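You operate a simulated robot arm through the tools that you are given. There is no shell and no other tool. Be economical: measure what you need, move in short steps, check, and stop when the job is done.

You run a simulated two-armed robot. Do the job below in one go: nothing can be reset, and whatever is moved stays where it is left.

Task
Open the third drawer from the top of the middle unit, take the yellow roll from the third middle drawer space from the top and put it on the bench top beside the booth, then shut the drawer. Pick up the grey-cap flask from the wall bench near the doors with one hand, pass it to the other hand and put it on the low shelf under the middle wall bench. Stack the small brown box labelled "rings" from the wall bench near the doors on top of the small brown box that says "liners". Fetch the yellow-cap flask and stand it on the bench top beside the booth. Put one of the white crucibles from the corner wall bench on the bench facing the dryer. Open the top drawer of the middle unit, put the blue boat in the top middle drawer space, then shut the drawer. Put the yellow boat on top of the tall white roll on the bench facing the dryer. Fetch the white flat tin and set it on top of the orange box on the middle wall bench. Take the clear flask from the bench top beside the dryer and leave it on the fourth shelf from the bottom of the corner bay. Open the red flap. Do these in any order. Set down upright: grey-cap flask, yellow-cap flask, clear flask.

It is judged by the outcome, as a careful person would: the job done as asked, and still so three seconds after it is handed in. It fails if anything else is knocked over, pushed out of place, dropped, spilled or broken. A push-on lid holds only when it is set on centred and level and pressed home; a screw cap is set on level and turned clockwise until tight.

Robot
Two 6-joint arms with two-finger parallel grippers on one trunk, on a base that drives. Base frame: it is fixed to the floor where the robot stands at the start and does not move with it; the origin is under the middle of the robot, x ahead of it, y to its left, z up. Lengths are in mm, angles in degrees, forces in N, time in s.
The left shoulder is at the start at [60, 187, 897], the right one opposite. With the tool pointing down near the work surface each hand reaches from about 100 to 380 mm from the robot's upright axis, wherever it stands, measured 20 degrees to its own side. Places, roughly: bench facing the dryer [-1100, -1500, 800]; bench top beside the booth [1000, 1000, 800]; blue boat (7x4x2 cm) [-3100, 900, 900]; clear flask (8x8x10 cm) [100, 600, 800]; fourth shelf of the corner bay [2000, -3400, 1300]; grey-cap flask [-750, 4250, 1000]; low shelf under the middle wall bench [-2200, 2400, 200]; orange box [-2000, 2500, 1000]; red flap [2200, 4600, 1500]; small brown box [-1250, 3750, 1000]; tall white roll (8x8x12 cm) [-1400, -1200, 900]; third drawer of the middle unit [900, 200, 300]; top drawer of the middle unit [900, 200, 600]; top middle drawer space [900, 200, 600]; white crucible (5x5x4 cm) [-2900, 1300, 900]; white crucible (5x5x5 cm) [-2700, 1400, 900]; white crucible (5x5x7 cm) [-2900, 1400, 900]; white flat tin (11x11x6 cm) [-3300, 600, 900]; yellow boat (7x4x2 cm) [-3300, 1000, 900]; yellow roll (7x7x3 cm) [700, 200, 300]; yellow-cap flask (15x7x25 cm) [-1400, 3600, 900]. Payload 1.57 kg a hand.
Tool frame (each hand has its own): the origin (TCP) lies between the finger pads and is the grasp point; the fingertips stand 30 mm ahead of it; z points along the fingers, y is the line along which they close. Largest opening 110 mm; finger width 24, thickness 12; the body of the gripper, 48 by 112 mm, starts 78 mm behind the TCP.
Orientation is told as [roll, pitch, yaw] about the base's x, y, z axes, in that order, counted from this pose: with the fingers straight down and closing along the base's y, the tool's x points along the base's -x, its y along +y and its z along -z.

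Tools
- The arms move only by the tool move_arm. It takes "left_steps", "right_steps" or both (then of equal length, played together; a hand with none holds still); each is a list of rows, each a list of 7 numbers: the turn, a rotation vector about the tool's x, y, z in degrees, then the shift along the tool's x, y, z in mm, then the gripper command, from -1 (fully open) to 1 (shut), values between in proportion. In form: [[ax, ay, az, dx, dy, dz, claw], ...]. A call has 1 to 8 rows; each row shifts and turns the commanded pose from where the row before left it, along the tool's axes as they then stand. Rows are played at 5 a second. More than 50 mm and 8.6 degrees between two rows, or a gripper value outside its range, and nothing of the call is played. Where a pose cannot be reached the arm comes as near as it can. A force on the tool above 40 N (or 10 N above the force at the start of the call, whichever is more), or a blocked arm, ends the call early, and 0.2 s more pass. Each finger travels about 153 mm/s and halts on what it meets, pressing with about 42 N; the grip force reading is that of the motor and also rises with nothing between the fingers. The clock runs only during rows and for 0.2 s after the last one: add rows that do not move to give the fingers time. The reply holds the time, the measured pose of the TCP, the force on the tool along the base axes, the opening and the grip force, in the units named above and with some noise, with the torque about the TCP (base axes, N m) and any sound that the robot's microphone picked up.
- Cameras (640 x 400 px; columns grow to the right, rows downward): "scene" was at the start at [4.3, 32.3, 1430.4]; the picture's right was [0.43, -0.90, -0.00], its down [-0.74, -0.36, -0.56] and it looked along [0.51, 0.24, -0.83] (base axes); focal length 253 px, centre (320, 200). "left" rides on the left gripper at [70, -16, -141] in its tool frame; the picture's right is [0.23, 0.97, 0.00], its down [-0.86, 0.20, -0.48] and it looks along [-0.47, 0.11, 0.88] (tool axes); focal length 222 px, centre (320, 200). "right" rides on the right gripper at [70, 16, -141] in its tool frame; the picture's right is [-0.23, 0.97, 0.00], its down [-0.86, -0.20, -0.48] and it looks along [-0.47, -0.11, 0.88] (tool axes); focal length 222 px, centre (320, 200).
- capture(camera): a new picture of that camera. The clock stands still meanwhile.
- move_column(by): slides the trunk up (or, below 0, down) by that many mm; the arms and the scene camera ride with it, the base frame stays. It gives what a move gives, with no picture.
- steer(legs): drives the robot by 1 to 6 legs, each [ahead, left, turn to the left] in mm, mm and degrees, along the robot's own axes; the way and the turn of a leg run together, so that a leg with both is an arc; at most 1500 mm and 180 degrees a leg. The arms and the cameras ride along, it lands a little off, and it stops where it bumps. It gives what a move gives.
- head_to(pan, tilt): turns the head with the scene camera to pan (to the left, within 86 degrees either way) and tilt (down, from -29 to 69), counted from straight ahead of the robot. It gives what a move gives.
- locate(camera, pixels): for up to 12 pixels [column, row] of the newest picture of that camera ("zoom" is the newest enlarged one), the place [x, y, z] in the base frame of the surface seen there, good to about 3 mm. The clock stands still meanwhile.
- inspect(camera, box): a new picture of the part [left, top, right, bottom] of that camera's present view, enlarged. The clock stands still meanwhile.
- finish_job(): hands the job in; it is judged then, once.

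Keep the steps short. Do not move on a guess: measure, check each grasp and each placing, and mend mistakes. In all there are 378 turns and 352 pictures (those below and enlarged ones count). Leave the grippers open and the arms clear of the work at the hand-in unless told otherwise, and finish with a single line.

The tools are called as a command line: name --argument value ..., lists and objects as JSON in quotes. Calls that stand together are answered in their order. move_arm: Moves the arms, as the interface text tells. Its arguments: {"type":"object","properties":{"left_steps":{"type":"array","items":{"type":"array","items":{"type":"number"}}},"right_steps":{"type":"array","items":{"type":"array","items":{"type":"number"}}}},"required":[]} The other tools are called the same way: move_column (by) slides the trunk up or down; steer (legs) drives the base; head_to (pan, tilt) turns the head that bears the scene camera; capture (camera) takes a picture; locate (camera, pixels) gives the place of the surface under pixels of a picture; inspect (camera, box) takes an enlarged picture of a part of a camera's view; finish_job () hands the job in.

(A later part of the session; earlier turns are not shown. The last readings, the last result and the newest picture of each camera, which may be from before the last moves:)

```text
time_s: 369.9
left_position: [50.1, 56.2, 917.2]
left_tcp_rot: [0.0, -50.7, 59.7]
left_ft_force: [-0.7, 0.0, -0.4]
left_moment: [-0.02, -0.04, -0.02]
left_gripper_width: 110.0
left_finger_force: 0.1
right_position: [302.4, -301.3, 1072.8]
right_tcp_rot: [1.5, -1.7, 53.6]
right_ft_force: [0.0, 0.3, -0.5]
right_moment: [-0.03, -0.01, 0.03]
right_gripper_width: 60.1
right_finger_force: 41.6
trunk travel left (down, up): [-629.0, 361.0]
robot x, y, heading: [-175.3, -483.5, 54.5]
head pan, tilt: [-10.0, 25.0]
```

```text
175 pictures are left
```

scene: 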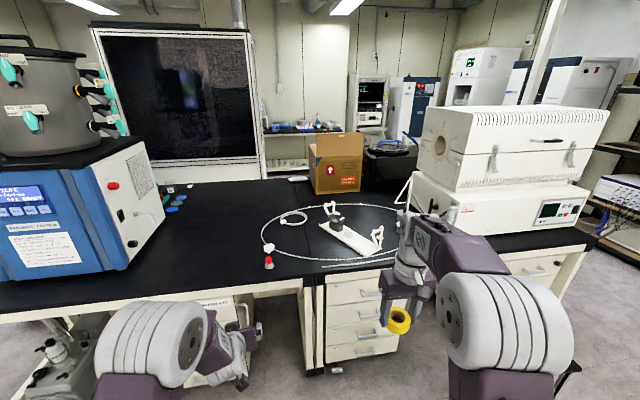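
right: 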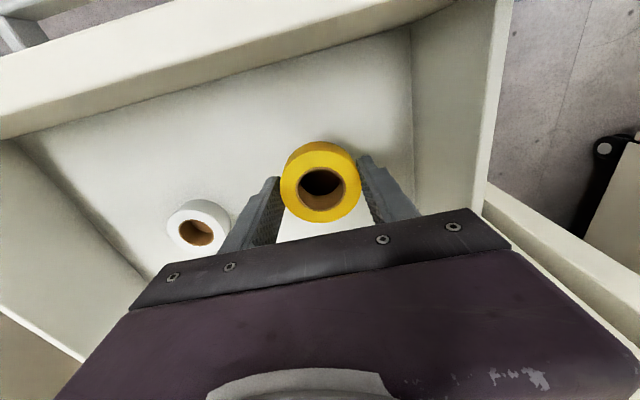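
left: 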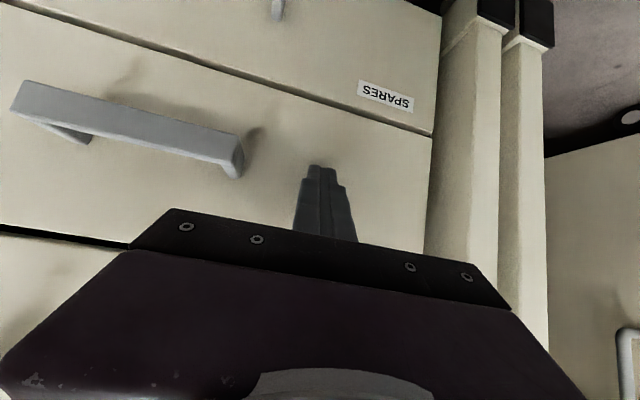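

locate --camera "scene" --pixels '[[250, 185], [280, 190], [220, 200], [330, 190], [295, 178], [200, 150], [262, 150], [300, 205], [220, 183], [265, 172], [110, 130], [360, 190]]'

inspect --camera "scene" --box '[100, 110, 440, 290]'

```text
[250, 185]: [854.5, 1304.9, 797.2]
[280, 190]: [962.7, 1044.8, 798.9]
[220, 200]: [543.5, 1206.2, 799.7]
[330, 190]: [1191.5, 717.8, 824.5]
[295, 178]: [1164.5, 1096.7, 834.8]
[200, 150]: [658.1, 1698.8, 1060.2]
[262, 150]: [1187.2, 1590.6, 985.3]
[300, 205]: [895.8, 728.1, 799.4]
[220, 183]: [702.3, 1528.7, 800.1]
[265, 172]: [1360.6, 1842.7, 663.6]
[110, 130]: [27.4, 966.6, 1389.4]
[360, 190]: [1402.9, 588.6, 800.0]
```

```text
1.88 times, centred on (270, 200) of scene
```

zoom: 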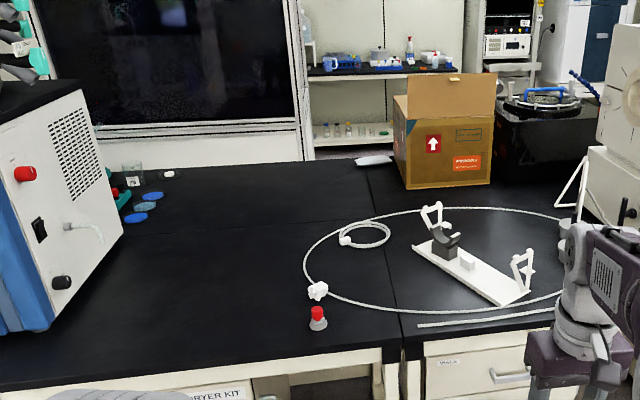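

locate --camera "zoom" --pixels '[[250, 226], [200, 230], [300, 163], [200, 168], [360, 160], [366, 190], [385, 225], [390, 250], [130, 185], [375, 160], [440, 190], [330, 200]]'

```text
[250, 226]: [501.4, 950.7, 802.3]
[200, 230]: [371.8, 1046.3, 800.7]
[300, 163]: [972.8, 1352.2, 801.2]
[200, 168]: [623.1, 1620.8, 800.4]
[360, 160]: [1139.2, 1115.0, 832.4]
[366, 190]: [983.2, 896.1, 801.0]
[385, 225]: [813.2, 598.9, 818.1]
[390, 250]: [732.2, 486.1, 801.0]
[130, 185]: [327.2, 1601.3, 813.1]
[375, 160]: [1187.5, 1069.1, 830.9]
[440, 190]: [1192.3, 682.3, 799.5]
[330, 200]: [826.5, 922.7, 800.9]
```

steer --legs '[[0, 1200, 0], [0, 840, 0], [1350, 0, 0], [1350, 0, 0]]'

head_to --pan -60 --tilt 20

capture --camera "scene"

head_to --pan 10 --tilt 20

capture --camera "scene"

```text
time_s: 387.6
left_position: [-777.2, 2411.8, 915.1]
left_tcp_rot: [0.0, -50.6, 59.0]
left_ft_force: [0.2, 0.7, -1.4]
left_moment: [-0.02, -0.02, 0.03]
left_gripper_width: 109.7
left_finger_force: 0.0
right_position: [-530.9, 2051.7, 1070.3]
right_tcp_rot: [1.4, -1.5, 52.9]
right_ft_force: [-0.3, -0.5, -0.6]
right_moment: [-0.03, 0.0, 0.0]
right_gripper_width: 60.3
right_finger_force: 42.2
trunk travel left (down, up): [-629.0, 361.0]
robot x, y, heading: [-1007.3, 1873.7, 53.3]
head pan, tilt: [-10.0, 25.0]
stopped in leg 4: the robot was blocked; the commanded pose is now the measured one
```

```text
time_s: 388.8
left_position: [-778.8, 2410.4, 916.7]
left_tcp_rot: [0.1, -50.7, 59.3]
left_ft_force: [-0.6, 0.2, 0.7]
left_moment: [-0.03, -0.03, -0.03]
left_gripper_width: 110.0
left_finger_force: 0.1
right_position: [-532.0, 2050.9, 1072.1]
right_tcp_rot: [1.5, -1.8, 53.0]
right_ft_force: [0.6, 0.4, -0.6]
right_moment: [-0.01, -0.01, 0.01]
right_gripper_width: 60.2
right_finger_force: 42.3
trunk travel left (down, up): [-629.0, 361.0]
robot x, y, heading: [-1008.8, 1871.6, 53.8]
head pan, tilt: [-60.0, 20.0]
```

```text
173 pictures are left
```

scene: 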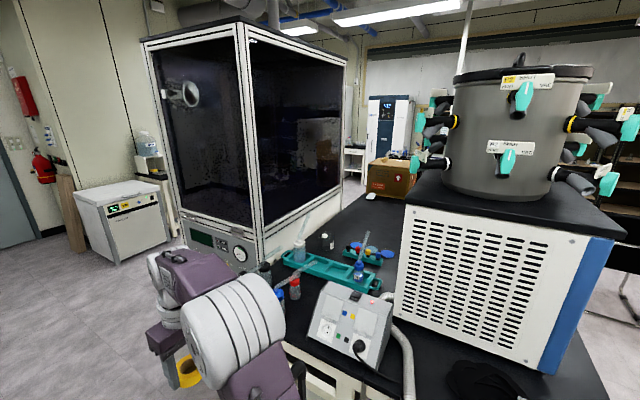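

```text
time_s: 390.2
left_position: [-779.1, 2410.6, 917.6]
left_tcp_rot: [0.2, -50.7, 59.3]
left_ft_force: [0.0, 0.0, -0.5]
left_moment: [0.0, 0.01, -0.01]
left_gripper_width: 110.0
left_finger_force: 0.0
right_position: [-533.1, 2049.5, 1072.5]
right_tcp_rot: [1.5, -1.7, 53.0]
right_ft_force: [-0.2, 0.1, -0.2]
right_moment: [-0.01, 0.03, 0.0]
right_gripper_width: 60.2
right_finger_force: 42.0
trunk travel left (down, up): [-629.0, 361.0]
robot x, y, heading: [-1010.2, 1874.2, 53.5]
head pan, tilt: [10.0, 20.0]
```

```text
172 pictures are left
```

scene: 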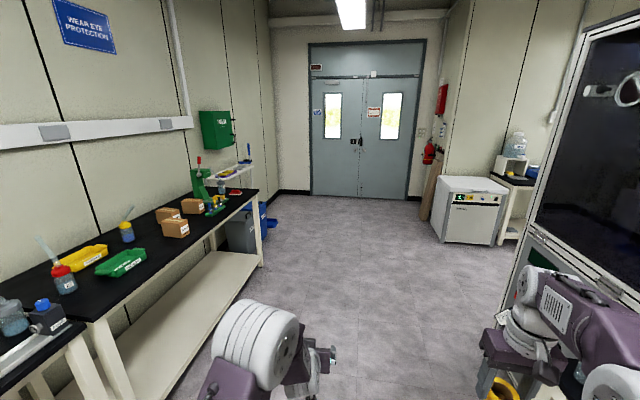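

head_to --pan -45 --tilt 45

capture --camera "scene"

```text
time_s: 391.4
left_position: [-779.2, 2410.2, 916.1]
left_tcp_rot: [0.1, -50.7, 59.2]
left_ft_force: [0.4, 0.0, -0.6]
left_moment: [0.0, 0.01, -0.02]
left_gripper_width: 110.0
left_finger_force: 0.1
right_position: [-532.4, 2049.6, 1072.6]
right_tcp_rot: [1.5, -1.8, 53.0]
right_ft_force: [-0.8, -0.2, -0.5]
right_moment: [-0.02, -0.04, -0.01]
right_gripper_width: 60.1
right_finger_force: 41.7
trunk travel left (down, up): [-629.0, 361.0]
robot x, y, heading: [-1009.7, 1877.5, 53.6]
head pan, tilt: [-45.0, 45.0]
```

```text
171 pictures are left
```

scene: 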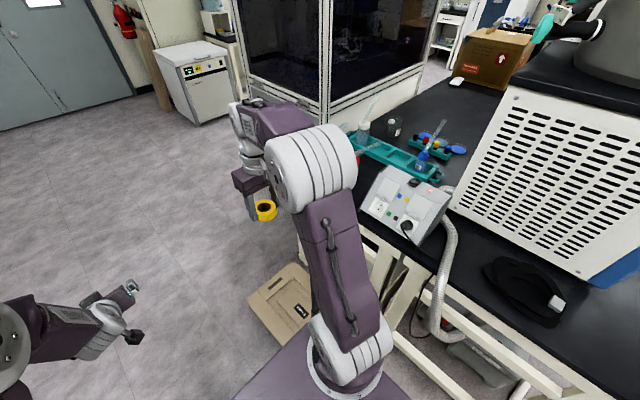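

locate --camera "scene" --pixels '[[285, 300], [255, 298], [300, 265], [310, 225], [380, 250], [500, 330], [330, 125], [375, 215], [440, 300], [480, 345], [260, 120], [400, 200]]'

inspect --camera "scene" --box '[230, 220, 350, 380]'

```text
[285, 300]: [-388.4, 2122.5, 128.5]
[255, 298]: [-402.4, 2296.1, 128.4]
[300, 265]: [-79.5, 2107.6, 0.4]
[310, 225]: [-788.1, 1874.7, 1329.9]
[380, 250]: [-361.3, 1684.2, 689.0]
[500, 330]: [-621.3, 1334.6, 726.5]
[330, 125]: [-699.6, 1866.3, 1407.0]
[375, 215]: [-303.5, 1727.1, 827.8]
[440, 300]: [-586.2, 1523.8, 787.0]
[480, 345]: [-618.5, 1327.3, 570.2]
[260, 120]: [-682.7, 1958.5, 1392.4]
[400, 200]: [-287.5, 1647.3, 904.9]
```

```text
2.50 times, centred on (290, 300) of scene
```

zoom: 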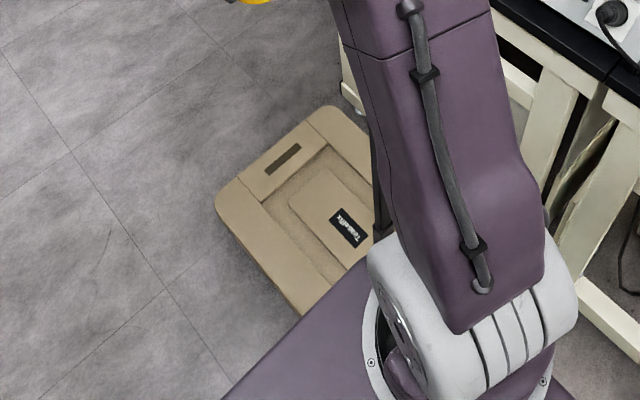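

locate --camera "zoom" --pixels '[[300, 308], [220, 200], [330, 110], [370, 260], [285, 290], [230, 230], [250, 360]]'

capture --camera "left"

capture --camera "right"

```text
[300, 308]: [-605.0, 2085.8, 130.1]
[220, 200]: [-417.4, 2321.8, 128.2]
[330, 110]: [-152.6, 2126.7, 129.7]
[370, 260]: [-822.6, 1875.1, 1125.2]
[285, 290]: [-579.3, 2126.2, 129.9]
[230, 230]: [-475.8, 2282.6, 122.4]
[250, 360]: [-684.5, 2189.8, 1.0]
```

```text
169 pictures are left
```

left: 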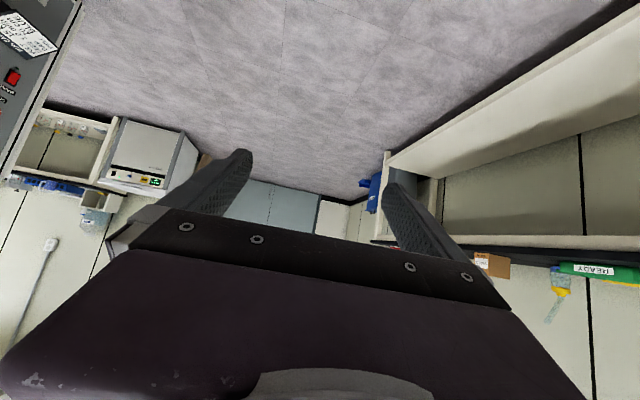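

```text
168 pictures are left
```

right: 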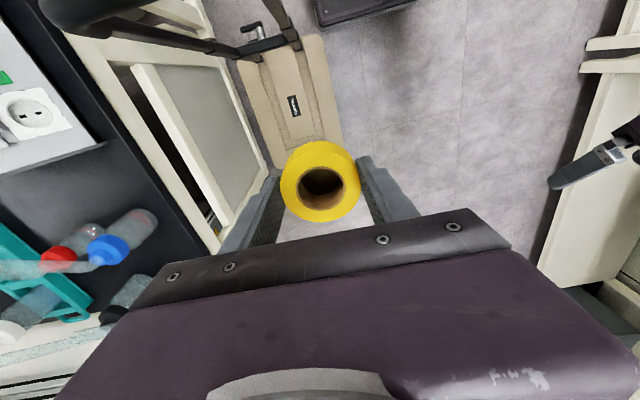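

steer --legs '[[-120, 0, 0], [0, 180, 0]]'

head_to --pan -40 --tilt 50

capture --camera "scene"

capture --camera "right"

```text
time_s: 393.8
left_position: [-995.3, 2423.0, 917.5]
left_tcp_rot: [0.1, -50.7, 59.3]
left_ft_force: [-0.1, -0.3, -0.6]
left_moment: [0.0, -0.01, -0.02]
left_gripper_width: 110.0
left_finger_force: 0.0
right_position: [-749.2, 2064.3, 1072.2]
right_tcp_rot: [1.5, -1.7, 53.1]
right_ft_force: [1.2, -0.5, -0.6]
right_moment: [-0.04, -0.04, 0.02]
right_gripper_width: 59.9
right_finger_force: 41.8
trunk travel left (down, up): [-629.0, 361.0]
robot x, y, heading: [-1223.3, 1883.5, 53.7]
head pan, tilt: [-45.0, 45.0]
```

```text
time_s: 394.4
left_position: [-997.4, 2423.1, 917.0]
left_tcp_rot: [0.2, -50.7, 59.2]
left_ft_force: [-0.7, 0.3, -0.4]
left_moment: [0.02, -0.01, -0.01]
left_gripper_width: 110.1
left_finger_force: 0.1
right_position: [-749.4, 2064.4, 1073.2]
right_tcp_rot: [1.5, -1.6, 53.1]
right_ft_force: [-0.1, -0.7, -0.6]
right_moment: [0.0, 0.02, 0.0]
right_gripper_width: 60.1
right_finger_force: 41.9
trunk travel left (down, up): [-629.0, 361.0]
robot x, y, heading: [-1226.9, 1888.1, 53.7]
head pan, tilt: [-40.0, 50.0]
```

```text
167 pictures are left
```

scene: 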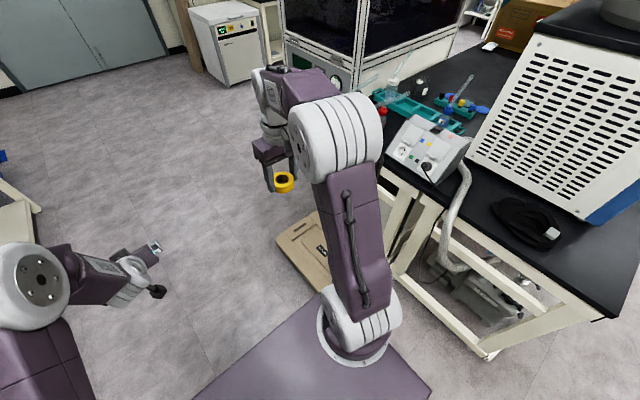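

```text
166 pictures are left
```

right: 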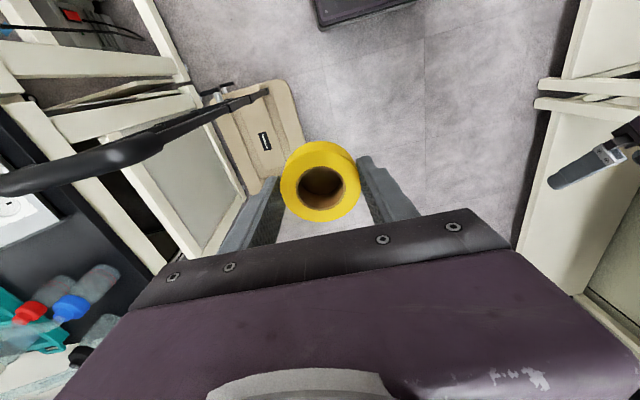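

locate --camera "right" --pixels '[[283, 82], [300, 140], [215, 115], [245, 190], [255, 95], [150, 140], [30, 180], [120, 160]]'

head_to --pan -70 --tilt 30

capture --camera "scene"

```text
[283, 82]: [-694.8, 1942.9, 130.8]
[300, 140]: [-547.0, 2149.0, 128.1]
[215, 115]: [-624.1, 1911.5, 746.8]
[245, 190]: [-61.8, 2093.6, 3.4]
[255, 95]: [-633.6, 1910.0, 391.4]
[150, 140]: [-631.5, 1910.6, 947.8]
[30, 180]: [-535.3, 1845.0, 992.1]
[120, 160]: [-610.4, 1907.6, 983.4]
```

```text
time_s: 395.4
left_position: [-996.4, 2423.3, 916.5]
left_tcp_rot: [0.1, -50.7, 59.2]
left_ft_force: [0.4, -0.1, 1.3]
left_moment: [0.01, -0.02, -0.02]
left_gripper_width: 110.1
left_finger_force: 0.1
right_position: [-748.9, 2064.1, 1072.2]
right_tcp_rot: [1.6, -1.7, 53.1]
right_ft_force: [-0.2, -1.6, 0.6]
right_moment: [0.02, 0.01, 0.0]
right_gripper_width: 59.9
right_finger_force: 42.5
trunk travel left (down, up): [-629.0, 361.0]
robot x, y, heading: [-1226.6, 1885.2, 53.6]
head pan, tilt: [-70.0, 30.0]
```

```text
165 pictures are left
```

scene: 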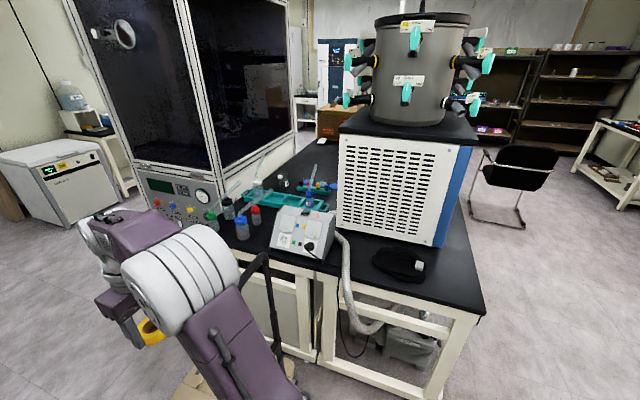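

locate --camera "scene" --pixels '[[212, 150], [135, 165], [295, 125], [217, 178], [290, 60], [190, 20], [80, 60], [320, 145], [250, 230], [325, 305], [480, 312], [300, 150]]'

inspect --camera "scene" --box '[200, 100, 360, 240]'

```text
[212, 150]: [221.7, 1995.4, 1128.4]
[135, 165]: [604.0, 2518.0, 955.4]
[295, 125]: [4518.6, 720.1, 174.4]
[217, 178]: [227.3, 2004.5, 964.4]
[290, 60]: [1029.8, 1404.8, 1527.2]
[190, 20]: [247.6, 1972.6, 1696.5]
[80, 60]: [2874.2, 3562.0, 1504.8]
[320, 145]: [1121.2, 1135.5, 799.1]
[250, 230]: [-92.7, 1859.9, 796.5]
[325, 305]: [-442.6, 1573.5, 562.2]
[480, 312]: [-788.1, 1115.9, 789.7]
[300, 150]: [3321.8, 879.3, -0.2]
```

```text
2.86 times, centred on (280, 170) of scene
```

zoom: 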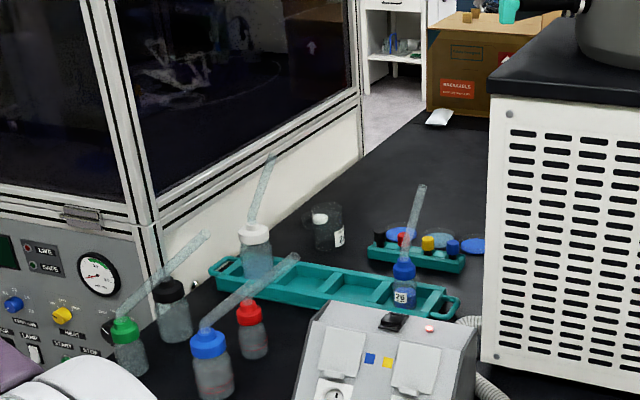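

head_to --pan -30 --tilt 18

capture --camera "scene"

locate --camera "scene" --pixels '[[300, 268], [380, 190], [345, 205], [395, 180], [420, 150], [330, 170], [250, 180], [130, 190], [310, 250], [360, 240]]'

```text
time_s: 396.4
left_position: [-996.6, 2424.5, 917.5]
left_tcp_rot: [0.1, -50.7, 59.2]
left_ft_force: [-0.1, -0.2, -0.7]
left_moment: [0.03, -0.03, 0.01]
left_gripper_width: 110.1
left_finger_force: 0.1
right_position: [-749.2, 2063.1, 1073.7]
right_tcp_rot: [1.5, -1.6, 53.1]
right_ft_force: [-0.7, -0.6, -1.1]
right_moment: [0.01, 0.02, -0.02]
right_gripper_width: 60.0
right_finger_force: 41.8
trunk travel left (down, up): [-629.0, 361.0]
robot x, y, heading: [-1225.0, 1883.3, 53.7]
head pan, tilt: [-30.0, 18.0]
```

```text
163 pictures are left
```

scene: 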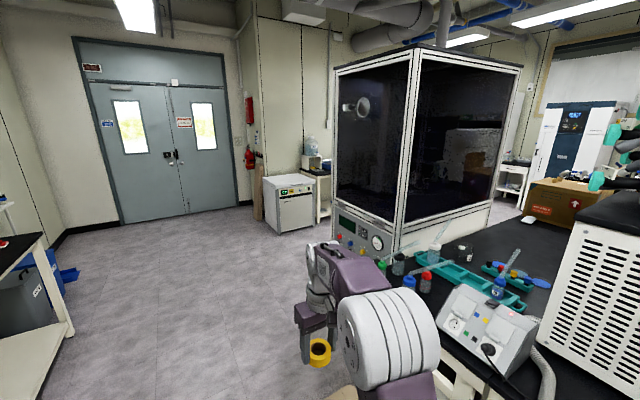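

```text
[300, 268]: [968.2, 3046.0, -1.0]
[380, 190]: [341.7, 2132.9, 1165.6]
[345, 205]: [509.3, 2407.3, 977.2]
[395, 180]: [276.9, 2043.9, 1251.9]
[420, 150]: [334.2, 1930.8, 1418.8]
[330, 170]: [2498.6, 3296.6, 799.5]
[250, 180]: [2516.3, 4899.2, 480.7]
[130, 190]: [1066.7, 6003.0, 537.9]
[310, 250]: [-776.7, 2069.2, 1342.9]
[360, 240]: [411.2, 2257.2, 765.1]
```

locate --camera "scene" --pixels '[[268, 195], [290, 205], [312, 195], [280, 232], [312, 228], [510, 175], [500, 190], [560, 130], [520, 165]]'

steer --legs '[[1000, 0, 0.4], [1000, 0, 0]]'

head_to --pan -75 --tilt 25

capture --camera "scene"

```text
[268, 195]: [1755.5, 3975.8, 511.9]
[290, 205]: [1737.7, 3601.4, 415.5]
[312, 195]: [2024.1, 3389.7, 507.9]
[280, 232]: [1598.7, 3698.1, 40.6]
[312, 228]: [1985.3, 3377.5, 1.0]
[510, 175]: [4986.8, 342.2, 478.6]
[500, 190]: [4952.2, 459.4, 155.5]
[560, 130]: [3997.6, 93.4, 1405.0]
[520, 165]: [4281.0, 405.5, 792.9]
```

```text
time_s: 406.4
left_position: [166.8, 4048.7, 917.4]
left_tcp_rot: [0.1, -50.8, 59.8]
left_ft_force: [0.2, -0.4, 0.5]
left_moment: [0.0, 0.01, -0.01]
left_gripper_width: 110.0
left_finger_force: 0.1
right_position: [416.3, 3691.5, 1071.7]
right_tcp_rot: [1.5, -1.6, 53.5]
right_ft_force: [0.4, -0.1, -0.7]
right_moment: [0.04, 0.01, -0.04]
right_gripper_width: 59.9
right_finger_force: 41.1
trunk travel left (down, up): [-629.0, 361.0]
robot x, y, heading: [-54.6, 3510.6, 54.0]
head pan, tilt: [-30.0, 18.0]
```

```text
time_s: 407.5
left_position: [166.7, 4048.3, 917.1]
left_tcp_rot: [0.0, -50.7, 59.7]
left_ft_force: [0.1, -0.9, -0.6]
left_moment: [0.01, -0.01, 0.0]
left_gripper_width: 110.1
left_finger_force: 0.1
right_position: [416.6, 3690.3, 1071.7]
right_tcp_rot: [1.5, -1.7, 53.5]
right_ft_force: [-0.1, 0.3, 0.0]
right_moment: [0.01, -0.01, -0.02]
right_gripper_width: 60.2
right_finger_force: 42.1
trunk travel left (down, up): [-629.0, 361.0]
robot x, y, heading: [-59.3, 3513.1, 54.1]
head pan, tilt: [-75.0, 25.0]
```

```text
162 pictures are left
```

scene: 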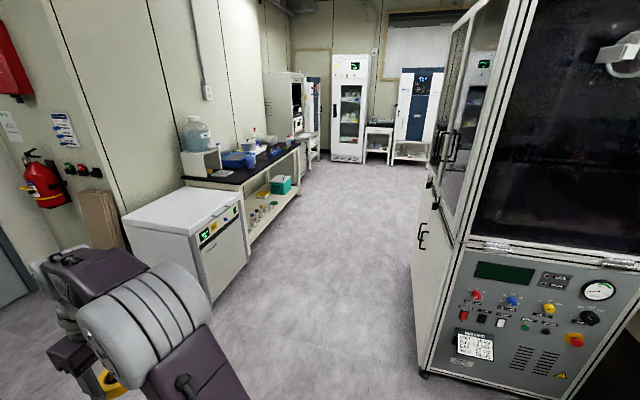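

steer --legs '[[200, 0, 0], [0, -1220, 0], [0, -1220, 0]]'

head_to --pan -86 --tilt 30

capture --camera "scene"

```text
time_s: 420.6
left_position: [2258.0, 2785.3, 917.6]
left_tcp_rot: [0.1, -50.7, 59.3]
left_ft_force: [0.4, -0.1, 0.6]
left_moment: [-0.01, 0.0, -0.02]
left_gripper_width: 110.2
left_finger_force: 0.1
right_position: [2506.0, 2426.9, 1073.5]
right_tcp_rot: [1.4, -1.7, 53.2]
right_ft_force: [0.6, 0.7, 0.4]
right_moment: [0.02, 0.01, 0.03]
right_gripper_width: 60.1
right_finger_force: 41.9
trunk travel left (down, up): [-629.0, 361.0]
robot x, y, heading: [2028.9, 2247.5, 54.1]
head pan, tilt: [-75.0, 25.0]
```

```text
time_s: 421.4
left_position: [2258.4, 2784.7, 917.3]
left_tcp_rot: [0.1, -50.7, 59.3]
left_ft_force: [-0.1, -0.3, -0.5]
left_moment: [0.01, 0.0, 0.02]
left_gripper_width: 110.2
left_finger_force: 0.1
right_position: [2506.4, 2426.6, 1072.9]
right_tcp_rot: [1.4, -1.7, 53.1]
right_ft_force: [-0.8, 0.7, -0.1]
right_moment: [-0.05, -0.01, -0.01]
right_gripper_width: 60.2
right_finger_force: 42.1
trunk travel left (down, up): [-629.0, 361.0]
robot x, y, heading: [2031.1, 2249.5, 53.8]
head pan, tilt: [-85.9, 30.0]
```

```text
161 pictures are left
```

scene: 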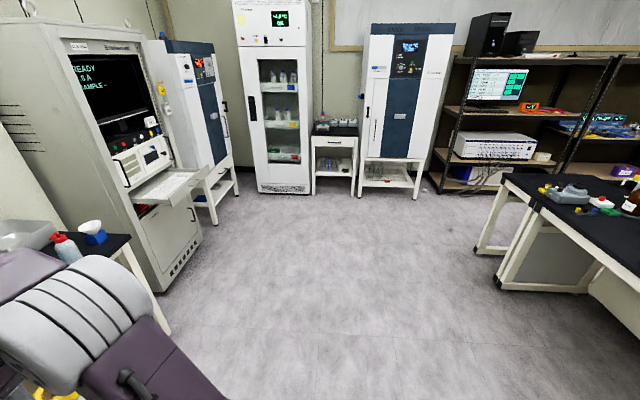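

locate --camera "scene" --pixels '[[110, 248], [160, 290], [60, 245], [190, 230], [35, 235], [500, 185], [530, 285]]'

```text
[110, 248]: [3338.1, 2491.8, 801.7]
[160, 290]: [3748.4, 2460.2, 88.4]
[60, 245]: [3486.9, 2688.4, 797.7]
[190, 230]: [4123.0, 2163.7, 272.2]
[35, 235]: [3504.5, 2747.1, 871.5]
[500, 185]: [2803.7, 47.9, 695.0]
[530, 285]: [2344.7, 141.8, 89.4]
```

steer --legs '[[0, 0, -179.8]]'

head_to --pan 0 --tilt 30

capture --camera "scene"

```text
time_s: 429.0
left_position: [1820.7, 1702.3, 916.6]
left_tcp_rot: [0.1, -50.8, -118.7]
left_ft_force: [-0.7, 0.1, 0.4]
left_moment: [0.0, 0.03, 0.02]
left_gripper_width: 110.1
left_finger_force: 0.0
right_position: [1561.3, 2051.5, 1072.1]
right_tcp_rot: [1.5, -1.8, -124.8]
right_ft_force: [-1.1, 0.0, -0.8]
right_moment: [0.01, 0.01, 0.03]
right_gripper_width: 60.1
right_finger_force: 42.3
trunk travel left (down, up): [-629.0, 361.0]
robot x, y, heading: [2027.8, 2248.7, -124.5]
head pan, tilt: [-85.9, 30.0]
```

```text
time_s: 430.6
left_position: [1820.4, 1701.4, 918.1]
left_tcp_rot: [0.1, -50.8, -118.7]
left_ft_force: [0.1, 0.1, -0.5]
left_moment: [0.03, -0.03, 0.02]
left_gripper_width: 109.9
left_finger_force: 0.1
right_position: [1560.3, 2051.2, 1072.3]
right_tcp_rot: [1.5, -1.7, -124.8]
right_ft_force: [0.0, -0.2, -0.6]
right_moment: [-0.03, 0.03, -0.01]
right_gripper_width: 60.0
right_finger_force: 41.9
trunk travel left (down, up): [-629.0, 361.0]
robot x, y, heading: [2029.0, 2245.5, -124.1]
head pan, tilt: [0.0, 30.0]
```

```text
160 pictures are left
```

scene: 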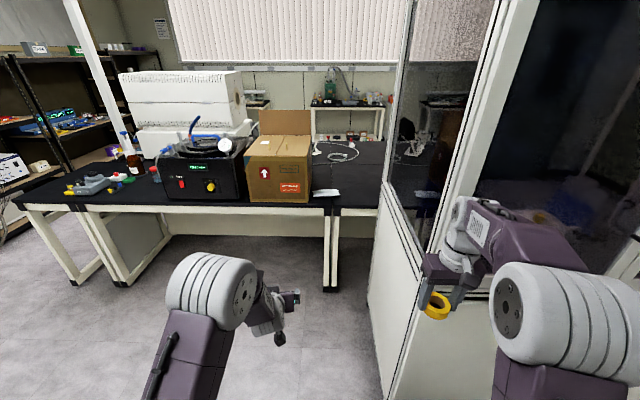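

locate --camera "scene" --pixels '[[325, 193], [355, 200], [360, 185], [375, 208], [336, 208], [300, 195], [255, 198], [378, 225], [388, 130], [425, 250], [345, 150]]'

inspect --camera "scene" --box '[230, 120, 420, 230]'

```text
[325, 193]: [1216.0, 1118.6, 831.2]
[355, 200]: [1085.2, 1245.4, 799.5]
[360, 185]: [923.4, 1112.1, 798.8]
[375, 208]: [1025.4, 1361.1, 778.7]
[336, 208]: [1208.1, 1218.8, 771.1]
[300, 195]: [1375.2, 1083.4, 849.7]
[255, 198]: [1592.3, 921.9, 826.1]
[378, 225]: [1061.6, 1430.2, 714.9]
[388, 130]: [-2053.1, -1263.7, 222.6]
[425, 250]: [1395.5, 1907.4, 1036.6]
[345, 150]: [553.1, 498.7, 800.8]
```

```text
3.37 times, centred on (325, 175) of scene
```

zoom: 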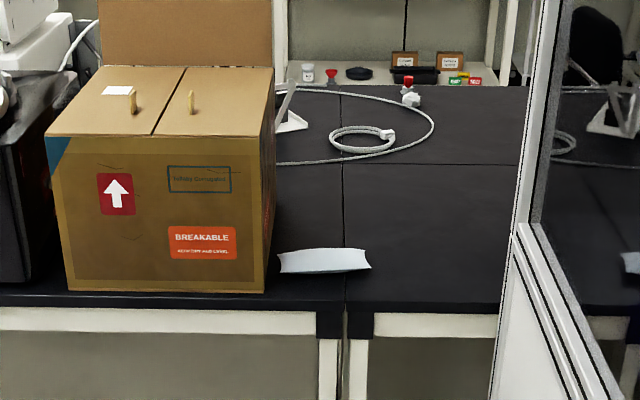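

move_arm --left_steps '[[0, 0, 0, -35, 0, -28.3, -1], [0, 0, 0, -35, 0, -28.3, -1], [0, 0, 0, -35, 0, -28.3, -1], [0, 0, 0, -35, 0, -28.3, -1], [0, 0, 0, -35, 0, -28.3, -1], [0, 0, 0, -35, 0, -28.3, -1], [0, 0, 0, -35, 0, -28.3, -1], [0, 0, 0, -35, 0, -28.3, -1]]'

locate --camera "zoom" --pixels '[[265, 80], [60, 100], [180, 20], [260, 290], [75, 285], [290, 262], [365, 262], [272, 100], [70, 135]]'

```text
time_s: 432.4
left_position: [1820.6, 1700.8, 1276.6]
left_tcp_rot: [0.1, -50.7, -118.7]
left_ft_force: [-0.3, -1.0, -1.2]
left_moment: [0.01, -0.01, -0.02]
left_gripper_width: 110.3
left_finger_force: 0.0
right_position: [1560.7, 2052.7, 1073.1]
right_tcp_rot: [1.5, -1.6, -124.8]
right_ft_force: [0.7, -1.2, -0.6]
right_moment: [-0.01, -0.03, -0.01]
right_gripper_width: 59.8
right_finger_force: 42.1
trunk travel left (down, up): [-629.0, 361.0]
robot x, y, heading: [2030.7, 2251.0, -124.1]
head pan, tilt: [0.0, 30.0]
```

```text
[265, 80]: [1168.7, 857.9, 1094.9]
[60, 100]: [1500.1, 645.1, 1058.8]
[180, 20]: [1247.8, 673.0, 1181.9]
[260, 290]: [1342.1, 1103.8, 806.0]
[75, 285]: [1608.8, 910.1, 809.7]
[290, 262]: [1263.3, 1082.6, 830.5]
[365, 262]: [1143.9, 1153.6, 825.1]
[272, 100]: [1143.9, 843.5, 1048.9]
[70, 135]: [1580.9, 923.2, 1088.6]
```

steer --legs '[[0, 130, -1.7], [900, 0, 0]]'

capture --camera "right"

capture --camera "scene"

```text
time_s: 438.0
left_position: [1369.7, 908.7, 1276.8]
left_tcp_rot: [0.1, -50.7, -121.1]
left_ft_force: [-0.2, -0.3, 0.6]
left_moment: [0.02, -0.04, 0.02]
left_gripper_width: 109.9
left_finger_force: 0.0
right_position: [1124.4, 1271.4, 1072.8]
right_tcp_rot: [1.5, -1.6, -127.0]
right_ft_force: [0.3, -0.2, -1.2]
right_moment: [0.01, 0.01, 0.02]
right_gripper_width: 59.9
right_finger_force: 41.1
trunk travel left (down, up): [-629.0, 361.0]
robot x, y, heading: [1601.1, 1448.2, -126.5]
head pan, tilt: [0.0, 30.0]
```

```text
158 pictures are left
```

right: 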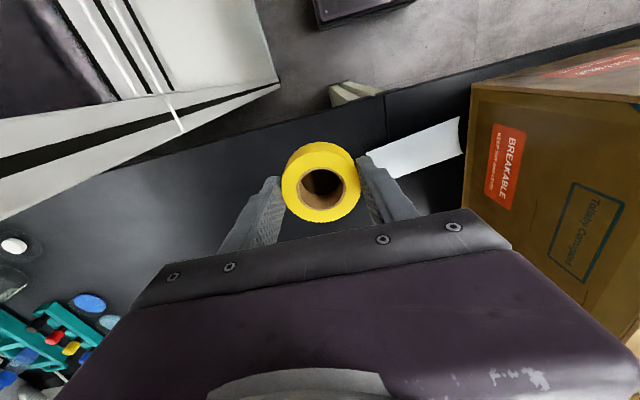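

```text
157 pictures are left
```

scene: 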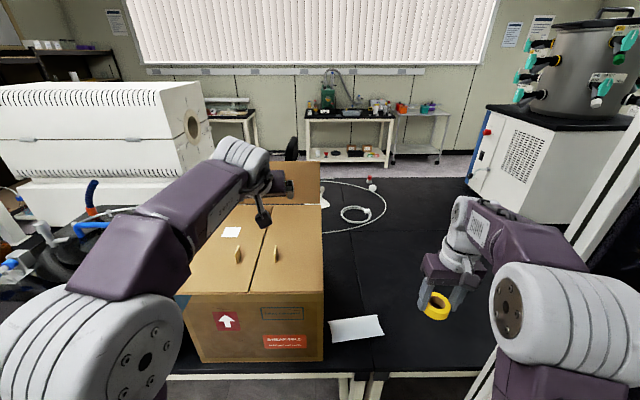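

steer --legs '[[115, 0, 0.7]]'

move_arm --right_steps '[[0, 0, 0, -40, 0, 20, 1], [0, 0, 0, 0, 0, 45, 1], [0, 0, 0, 0, 0, 45, 1], [0, 0, 0, 0, 0, 45, 1]]'

capture --camera "right"

```text
time_s: 439.3
left_position: [1308.1, 814.6, 1275.7]
left_tcp_rot: [0.1, -50.8, -120.3]
left_ft_force: [0.5, -0.7, 0.0]
left_moment: [-0.01, 0.0, -0.02]
left_gripper_width: 110.0
left_finger_force: 0.0
right_position: [1059.0, 1173.8, 1074.6]
right_tcp_rot: [1.4, -1.7, -126.5]
right_ft_force: [-0.3, -0.3, -1.2]
right_moment: [0.01, 0.01, 0.0]
right_gripper_width: 60.0
right_finger_force: 42.0
trunk travel left (down, up): [-629.0, 361.0]
robot x, y, heading: [1532.0, 1355.6, -125.8]
head pan, tilt: [0.0, 30.0]
```

```text
time_s: 440.3
left_position: [1307.1, 813.2, 1276.2]
left_tcp_rot: [0.2, -50.6, -120.4]
left_ft_force: [0.3, 0.0, 0.3]
left_moment: [0.01, -0.04, -0.01]
left_gripper_width: 110.0
left_finger_force: 0.0
right_position: [1033.4, 1133.3, 918.8]
right_tcp_rot: [1.5, -1.6, -126.5]
right_ft_force: [-0.2, -1.2, -0.7]
right_moment: [0.04, 0.0, -0.01]
right_gripper_width: 59.7
right_finger_force: 42.6
trunk travel left (down, up): [-629.0, 361.0]
robot x, y, heading: [1534.2, 1358.0, -126.0]
head pan, tilt: [0.0, 30.0]
```

```text
156 pictures are left
```

right: 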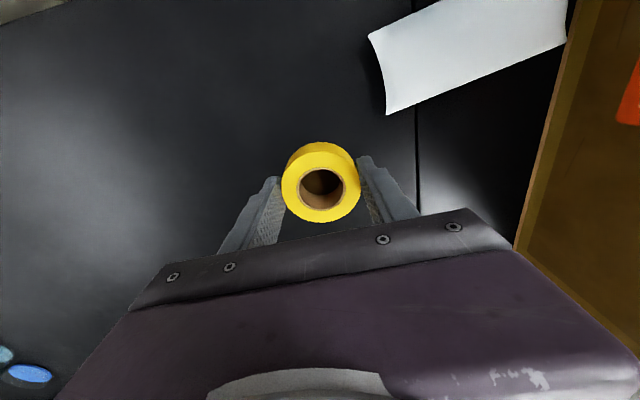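

move_arm --right_steps '[[0, 0, 0, 0, 0, 45, 1], [0, 0, 0, 0, 0, 36, 1], [0, 0, 0, 0, 0, 2, 1], [0, 0, 0, 0, 0, 2, 1], [0, 0, 0, 0, 0, 1, 1]]'

```text
time_s: 441.5
left_position: [1310.0, 815.2, 1278.3]
left_tcp_rot: [-0.1, -50.9, -120.4]
left_ft_force: [0.7, -0.6, -0.2]
left_moment: [-0.01, -0.01, -0.02]
left_gripper_width: 110.1
left_finger_force: 0.1
right_position: [1036.6, 1131.0, 835.5]
right_tcp_rot: [1.4, -2.1, -126.5]
right_ft_force: [-3.1, -1.6, 28.5]
right_moment: [0.36, 0.7, 0.03]
right_gripper_width: 60.1
right_finger_force: 42.0
trunk travel left (down, up): [-629.0, 361.0]
robot x, y, heading: [1531.3, 1354.1, -125.7]
head pan, tilt: [0.0, 30.0]
```

Contact; release and lift.

move_arm --right_steps '[[0, 0, 0, 0, 0, -2, 0.9], [0, 0, 0, 0, 0, 0, -0.4], [0, 0, 0, 0, 0, 0, -0.5], [0, 0, 0, 0, 0, -30, -0.5], [0, 0, 0, 0, 0, -45, -0.5], [0, 0, 0, 0, 0, -45, -0.5], [0, 0, 0, 0, 0, -45, -0.5], [0, 0, 0, 0, 0, -45, -0.5]]'

capture --camera "right"

```text
time_s: 443.3
left_position: [1308.6, 814.3, 1277.5]
left_tcp_rot: [0.1, -50.7, -120.4]
left_ft_force: [0.6, -0.2, 0.3]
left_moment: [-0.05, 0.03, 0.02]
left_gripper_width: 110.1
left_finger_force: 0.1
right_position: [1034.9, 1139.2, 1047.6]
right_tcp_rot: [1.4, -1.7, -126.4]
right_ft_force: [-0.2, 0.0, -0.1]
right_moment: [-0.04, 0.02, 0.0]
right_gripper_width: 82.6
right_finger_force: 0.0
trunk travel left (down, up): [-629.0, 361.0]
robot x, y, heading: [1530.2, 1354.5, -126.0]
head pan, tilt: [0.0, 30.0]
```

```text
155 pictures are left
```

right: 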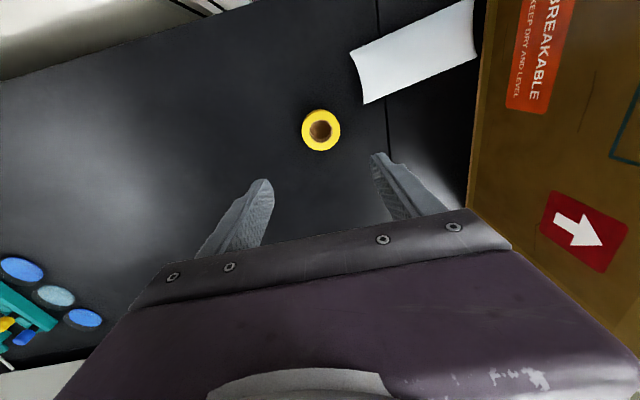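

steer --legs '[[-1060, 0, 0], [0, 0, 180], [0, 1000, 0], [0, 950, 0]]'

head_to --pan -15 --tilt 10

capture --camera "scene"

```text
time_s: 465.1
left_position: [921.4, 3944.1, 1276.5]
left_tcp_rot: [0.1, -50.7, 56.9]
left_ft_force: [0.4, 0.6, -0.1]
left_moment: [0.03, 0.04, 0.02]
left_gripper_width: 110.0
left_finger_force: 0.1
right_position: [1178.9, 3608.3, 1045.3]
right_tcp_rot: [1.5, -1.7, 51.0]
right_ft_force: [0.6, -0.7, -0.1]
right_moment: [0.0, -0.02, 0.01]
right_gripper_width: 82.5
right_finger_force: 0.0
trunk travel left (down, up): [-629.0, 361.0]
robot x, y, heading: [675.0, 3418.4, 51.1]
head pan, tilt: [0.0, 30.0]
```

```text
time_s: 465.9
left_position: [922.7, 3944.2, 1277.2]
left_tcp_rot: [0.1, -50.6, 57.0]
left_ft_force: [0.6, 0.7, 0.4]
left_moment: [0.01, -0.01, -0.01]
left_gripper_width: 110.1
left_finger_force: 0.1
right_position: [1180.0, 3607.2, 1045.9]
right_tcp_rot: [1.5, -1.6, 51.0]
right_ft_force: [-0.3, 0.1, -0.3]
right_moment: [0.01, 0.01, -0.01]
right_gripper_width: 82.6
right_finger_force: 0.0
trunk travel left (down, up): [-629.0, 361.0]
robot x, y, heading: [668.4, 3414.6, 51.3]
head pan, tilt: [-15.0, 10.0]
```

```text
154 pictures are left
```

scene: 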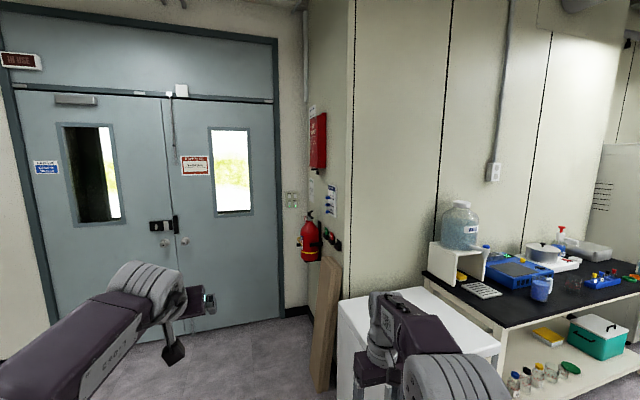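

inspect --camera "scene" --box '[280, 90, 360, 190]'

locate --camera "scene" --pixels '[[311, 118], [326, 116], [326, 166], [311, 163], [318, 140], [340, 140], [340, 220], [306, 245], [325, 300], [305, 200], [390, 300], [335, 260]]'

```text
4.00 times, centred on (320, 140) of scene
```

zoom: 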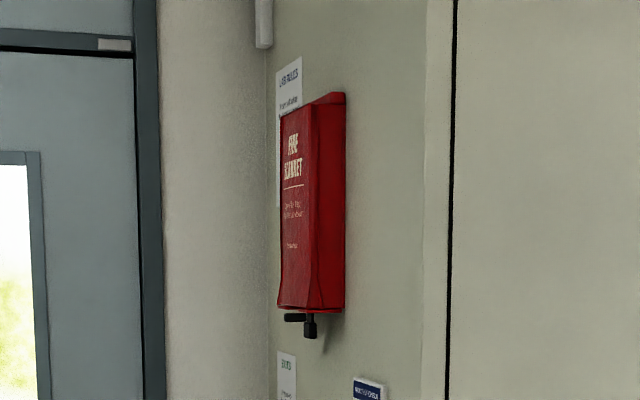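

```text
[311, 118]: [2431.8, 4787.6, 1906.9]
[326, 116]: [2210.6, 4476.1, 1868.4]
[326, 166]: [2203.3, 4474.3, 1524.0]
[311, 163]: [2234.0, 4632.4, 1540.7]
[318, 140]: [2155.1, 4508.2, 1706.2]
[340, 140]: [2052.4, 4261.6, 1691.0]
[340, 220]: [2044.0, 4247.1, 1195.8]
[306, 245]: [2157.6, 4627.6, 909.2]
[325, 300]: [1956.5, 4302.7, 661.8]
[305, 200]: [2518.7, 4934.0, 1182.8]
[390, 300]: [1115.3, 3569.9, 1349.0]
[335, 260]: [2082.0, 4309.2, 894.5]
```

steer --legs '[[0, 250, 3], [1100, 0, 0], [0, 0, -90], [0, 650, 0]]'

head_to --pan 0 --tilt 0

capture --camera "scene"

```text
time_s: 480.1
left_position: [2056.6, 4769.8, 1276.1]
left_tcp_rot: [0.1, -50.6, -31.1]
left_ft_force: [-0.8, 0.4, -0.4]
left_moment: [-0.01, -0.05, 0.01]
left_gripper_width: 109.9
left_finger_force: 0.1
right_position: [1728.0, 4501.9, 1045.7]
right_tcp_rot: [1.4, -1.7, -37.2]
right_ft_force: [1.5, 0.6, -1.3]
right_moment: [0.01, -0.01, 0.02]
right_gripper_width: 82.4
right_finger_force: 0.0
trunk travel left (down, up): [-629.0, 361.0]
robot x, y, heading: [1521.3, 5005.3, -36.7]
head pan, tilt: [-15.0, 10.0]
```

```text
time_s: 480.9
left_position: [2056.2, 4769.4, 1276.9]
left_tcp_rot: [0.1, -50.7, -31.1]
left_ft_force: [0.3, 0.8, 0.3]
left_moment: [-0.03, 0.04, 0.02]
left_gripper_width: 109.8
left_finger_force: 0.2
right_position: [1729.0, 4502.3, 1046.0]
right_tcp_rot: [1.5, -1.7, -37.2]
right_ft_force: [0.6, 0.8, -1.3]
right_moment: [-0.01, 0.01, 0.01]
right_gripper_width: 82.5
right_finger_force: 0.1
trunk travel left (down, up): [-629.0, 361.0]
robot x, y, heading: [1517.8, 5003.3, -36.7]
head pan, tilt: [0.0, 0.0]
```

```text
152 pictures are left
```

scene: 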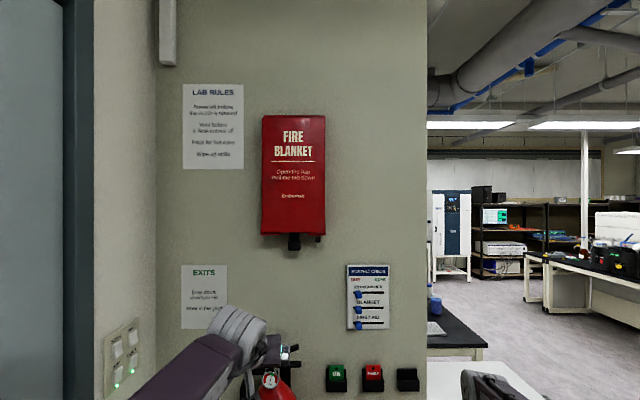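

inspect --camera "scene" --box '[240, 100, 350, 260]'

locate --camera "scene" --pixels '[[264, 118], [323, 118], [323, 230], [263, 230], [293, 200], [294, 242], [290, 236], [300, 240], [230, 230], [340, 220], [270, 380]]'

```text
2.50 times, centred on (295, 180) of scene
```

zoom: 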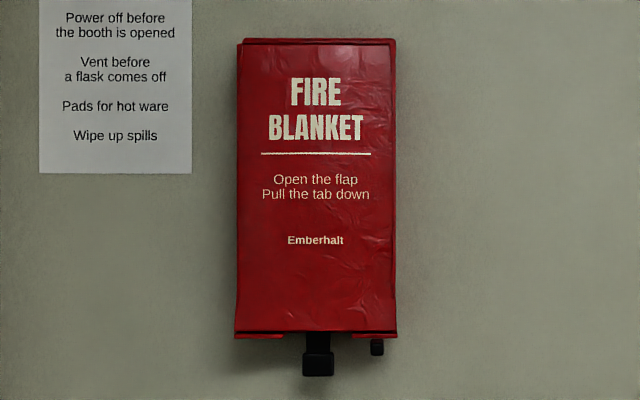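

```text
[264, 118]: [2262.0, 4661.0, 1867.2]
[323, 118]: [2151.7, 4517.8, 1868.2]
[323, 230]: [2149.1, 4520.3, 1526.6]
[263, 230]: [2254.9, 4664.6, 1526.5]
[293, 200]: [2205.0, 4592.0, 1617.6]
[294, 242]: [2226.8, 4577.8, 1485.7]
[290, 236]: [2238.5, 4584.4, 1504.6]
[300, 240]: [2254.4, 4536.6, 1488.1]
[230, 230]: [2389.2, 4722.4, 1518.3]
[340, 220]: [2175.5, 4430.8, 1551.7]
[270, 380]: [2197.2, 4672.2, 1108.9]
```

inspect --camera "scene" --box '[255, 215, 335, 255]'

inspect --camera "scene" --box '[255, 105, 335, 155]'

```text
8.00 times, centred on (295, 235) of scene
```

zoom: 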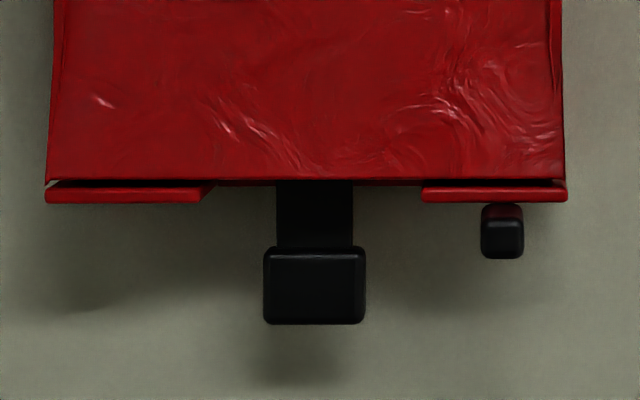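

```text
8.00 times, centred on (295, 130) of scene
```

zoom: 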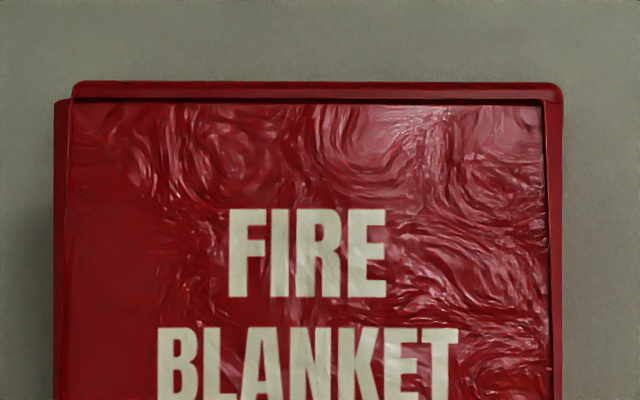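

locate --camera "scene" --pixels '[[317, 237], [318, 239], [317, 241], [319, 241], [294, 240], [294, 237], [265, 235], [322, 234]]'

```text
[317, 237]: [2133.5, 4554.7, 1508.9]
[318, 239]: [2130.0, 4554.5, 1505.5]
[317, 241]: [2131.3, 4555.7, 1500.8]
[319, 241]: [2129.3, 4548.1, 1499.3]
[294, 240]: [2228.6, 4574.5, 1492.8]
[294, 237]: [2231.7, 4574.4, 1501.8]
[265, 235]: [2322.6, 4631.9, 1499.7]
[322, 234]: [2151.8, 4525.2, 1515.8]
```

move_column --by 300

move_arm --left_steps '[[0, -7.3, 0, 0, 0, 0, 0.3], [0, -7.3, 0, 0, 0, 0, 0.3], [0, -7.3, 0, 0, 0, 0, 0.3], [0, -7.3, 0, 0, 0, 0, 0.3]]'

```text
time_s: 483.9
left_position: [2056.4, 4771.5, 1576.2]
left_tcp_rot: [0.2, -50.7, -31.2]
left_ft_force: [-0.6, 0.6, 0.6]
left_moment: [0.0, -0.01, -0.03]
left_gripper_width: 109.9
left_finger_force: 0.0
right_position: [1728.4, 4502.4, 1346.2]
right_tcp_rot: [1.6, -1.7, -37.3]
right_ft_force: [0.6, 0.6, 1.0]
right_moment: [0.03, -0.03, 0.01]
right_gripper_width: 82.4
right_finger_force: 0.1
trunk travel left (down, up): [-929.0, 61.0]
robot x, y, heading: [1519.3, 5007.4, -36.8]
head pan, tilt: [0.0, 0.0]
```

```text
time_s: 484.9
left_position: [2057.1, 4769.8, 1576.2]
left_tcp_rot: [0.6, -79.8, -31.5]
left_ft_force: [0.1, 0.1, 0.6]
left_moment: [0.0, -0.01, -0.02]
left_gripper_width: 38.7
left_finger_force: 0.2
right_position: [1729.3, 4502.6, 1345.3]
right_tcp_rot: [1.4, -1.7, -37.3]
right_ft_force: [0.1, -0.2, -0.4]
right_moment: [0.03, 0.03, -0.02]
right_gripper_width: 82.8
right_finger_force: 0.1
trunk travel left (down, up): [-929.0, 61.0]
robot x, y, heading: [1522.5, 5002.5, -36.8]
head pan, tilt: [0.0, 0.0]
```

move_arm --left_steps '[[0, 0, 0, 11.6, -29.4, 23.8, 0.3], [0, 0, 0, 11.6, -29.4, 23.8, 0.3], [0, 0, 0, 11.6, -29.4, 23.8, 0.3], [0, 0, 0, 11.6, -29.4, 23.8, 0.3], [0, 0, 0, 11.6, -29.4, 23.8, 0.3]]'

capture --camera "left"

capture --camera "scene"

```text
time_s: 486.1
left_position: [2074.7, 4587.2, 1495.1]
left_tcp_rot: [0.9, -79.8, -31.9]
left_ft_force: [-0.3, 0.7, -1.3]
left_moment: [-0.01, -0.02, 0.03]
left_gripper_width: 38.7
left_finger_force: 0.1
right_position: [1729.3, 4499.1, 1345.1]
right_tcp_rot: [1.6, -1.6, -37.2]
right_ft_force: [0.6, 0.2, -1.3]
right_moment: [0.05, 0.03, 0.0]
right_gripper_width: 82.3
right_finger_force: 0.1
trunk travel left (down, up): [-929.0, 61.0]
robot x, y, heading: [1517.1, 5004.9, -36.7]
head pan, tilt: [0.0, 0.0]
```

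```text
148 pictures are left
```

left: 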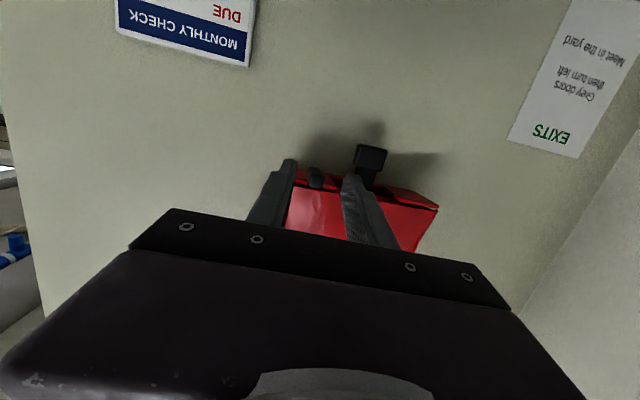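

```text
147 pictures are left
```

scene: 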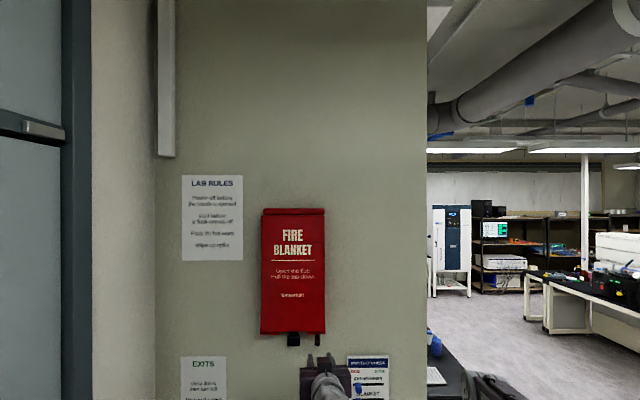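

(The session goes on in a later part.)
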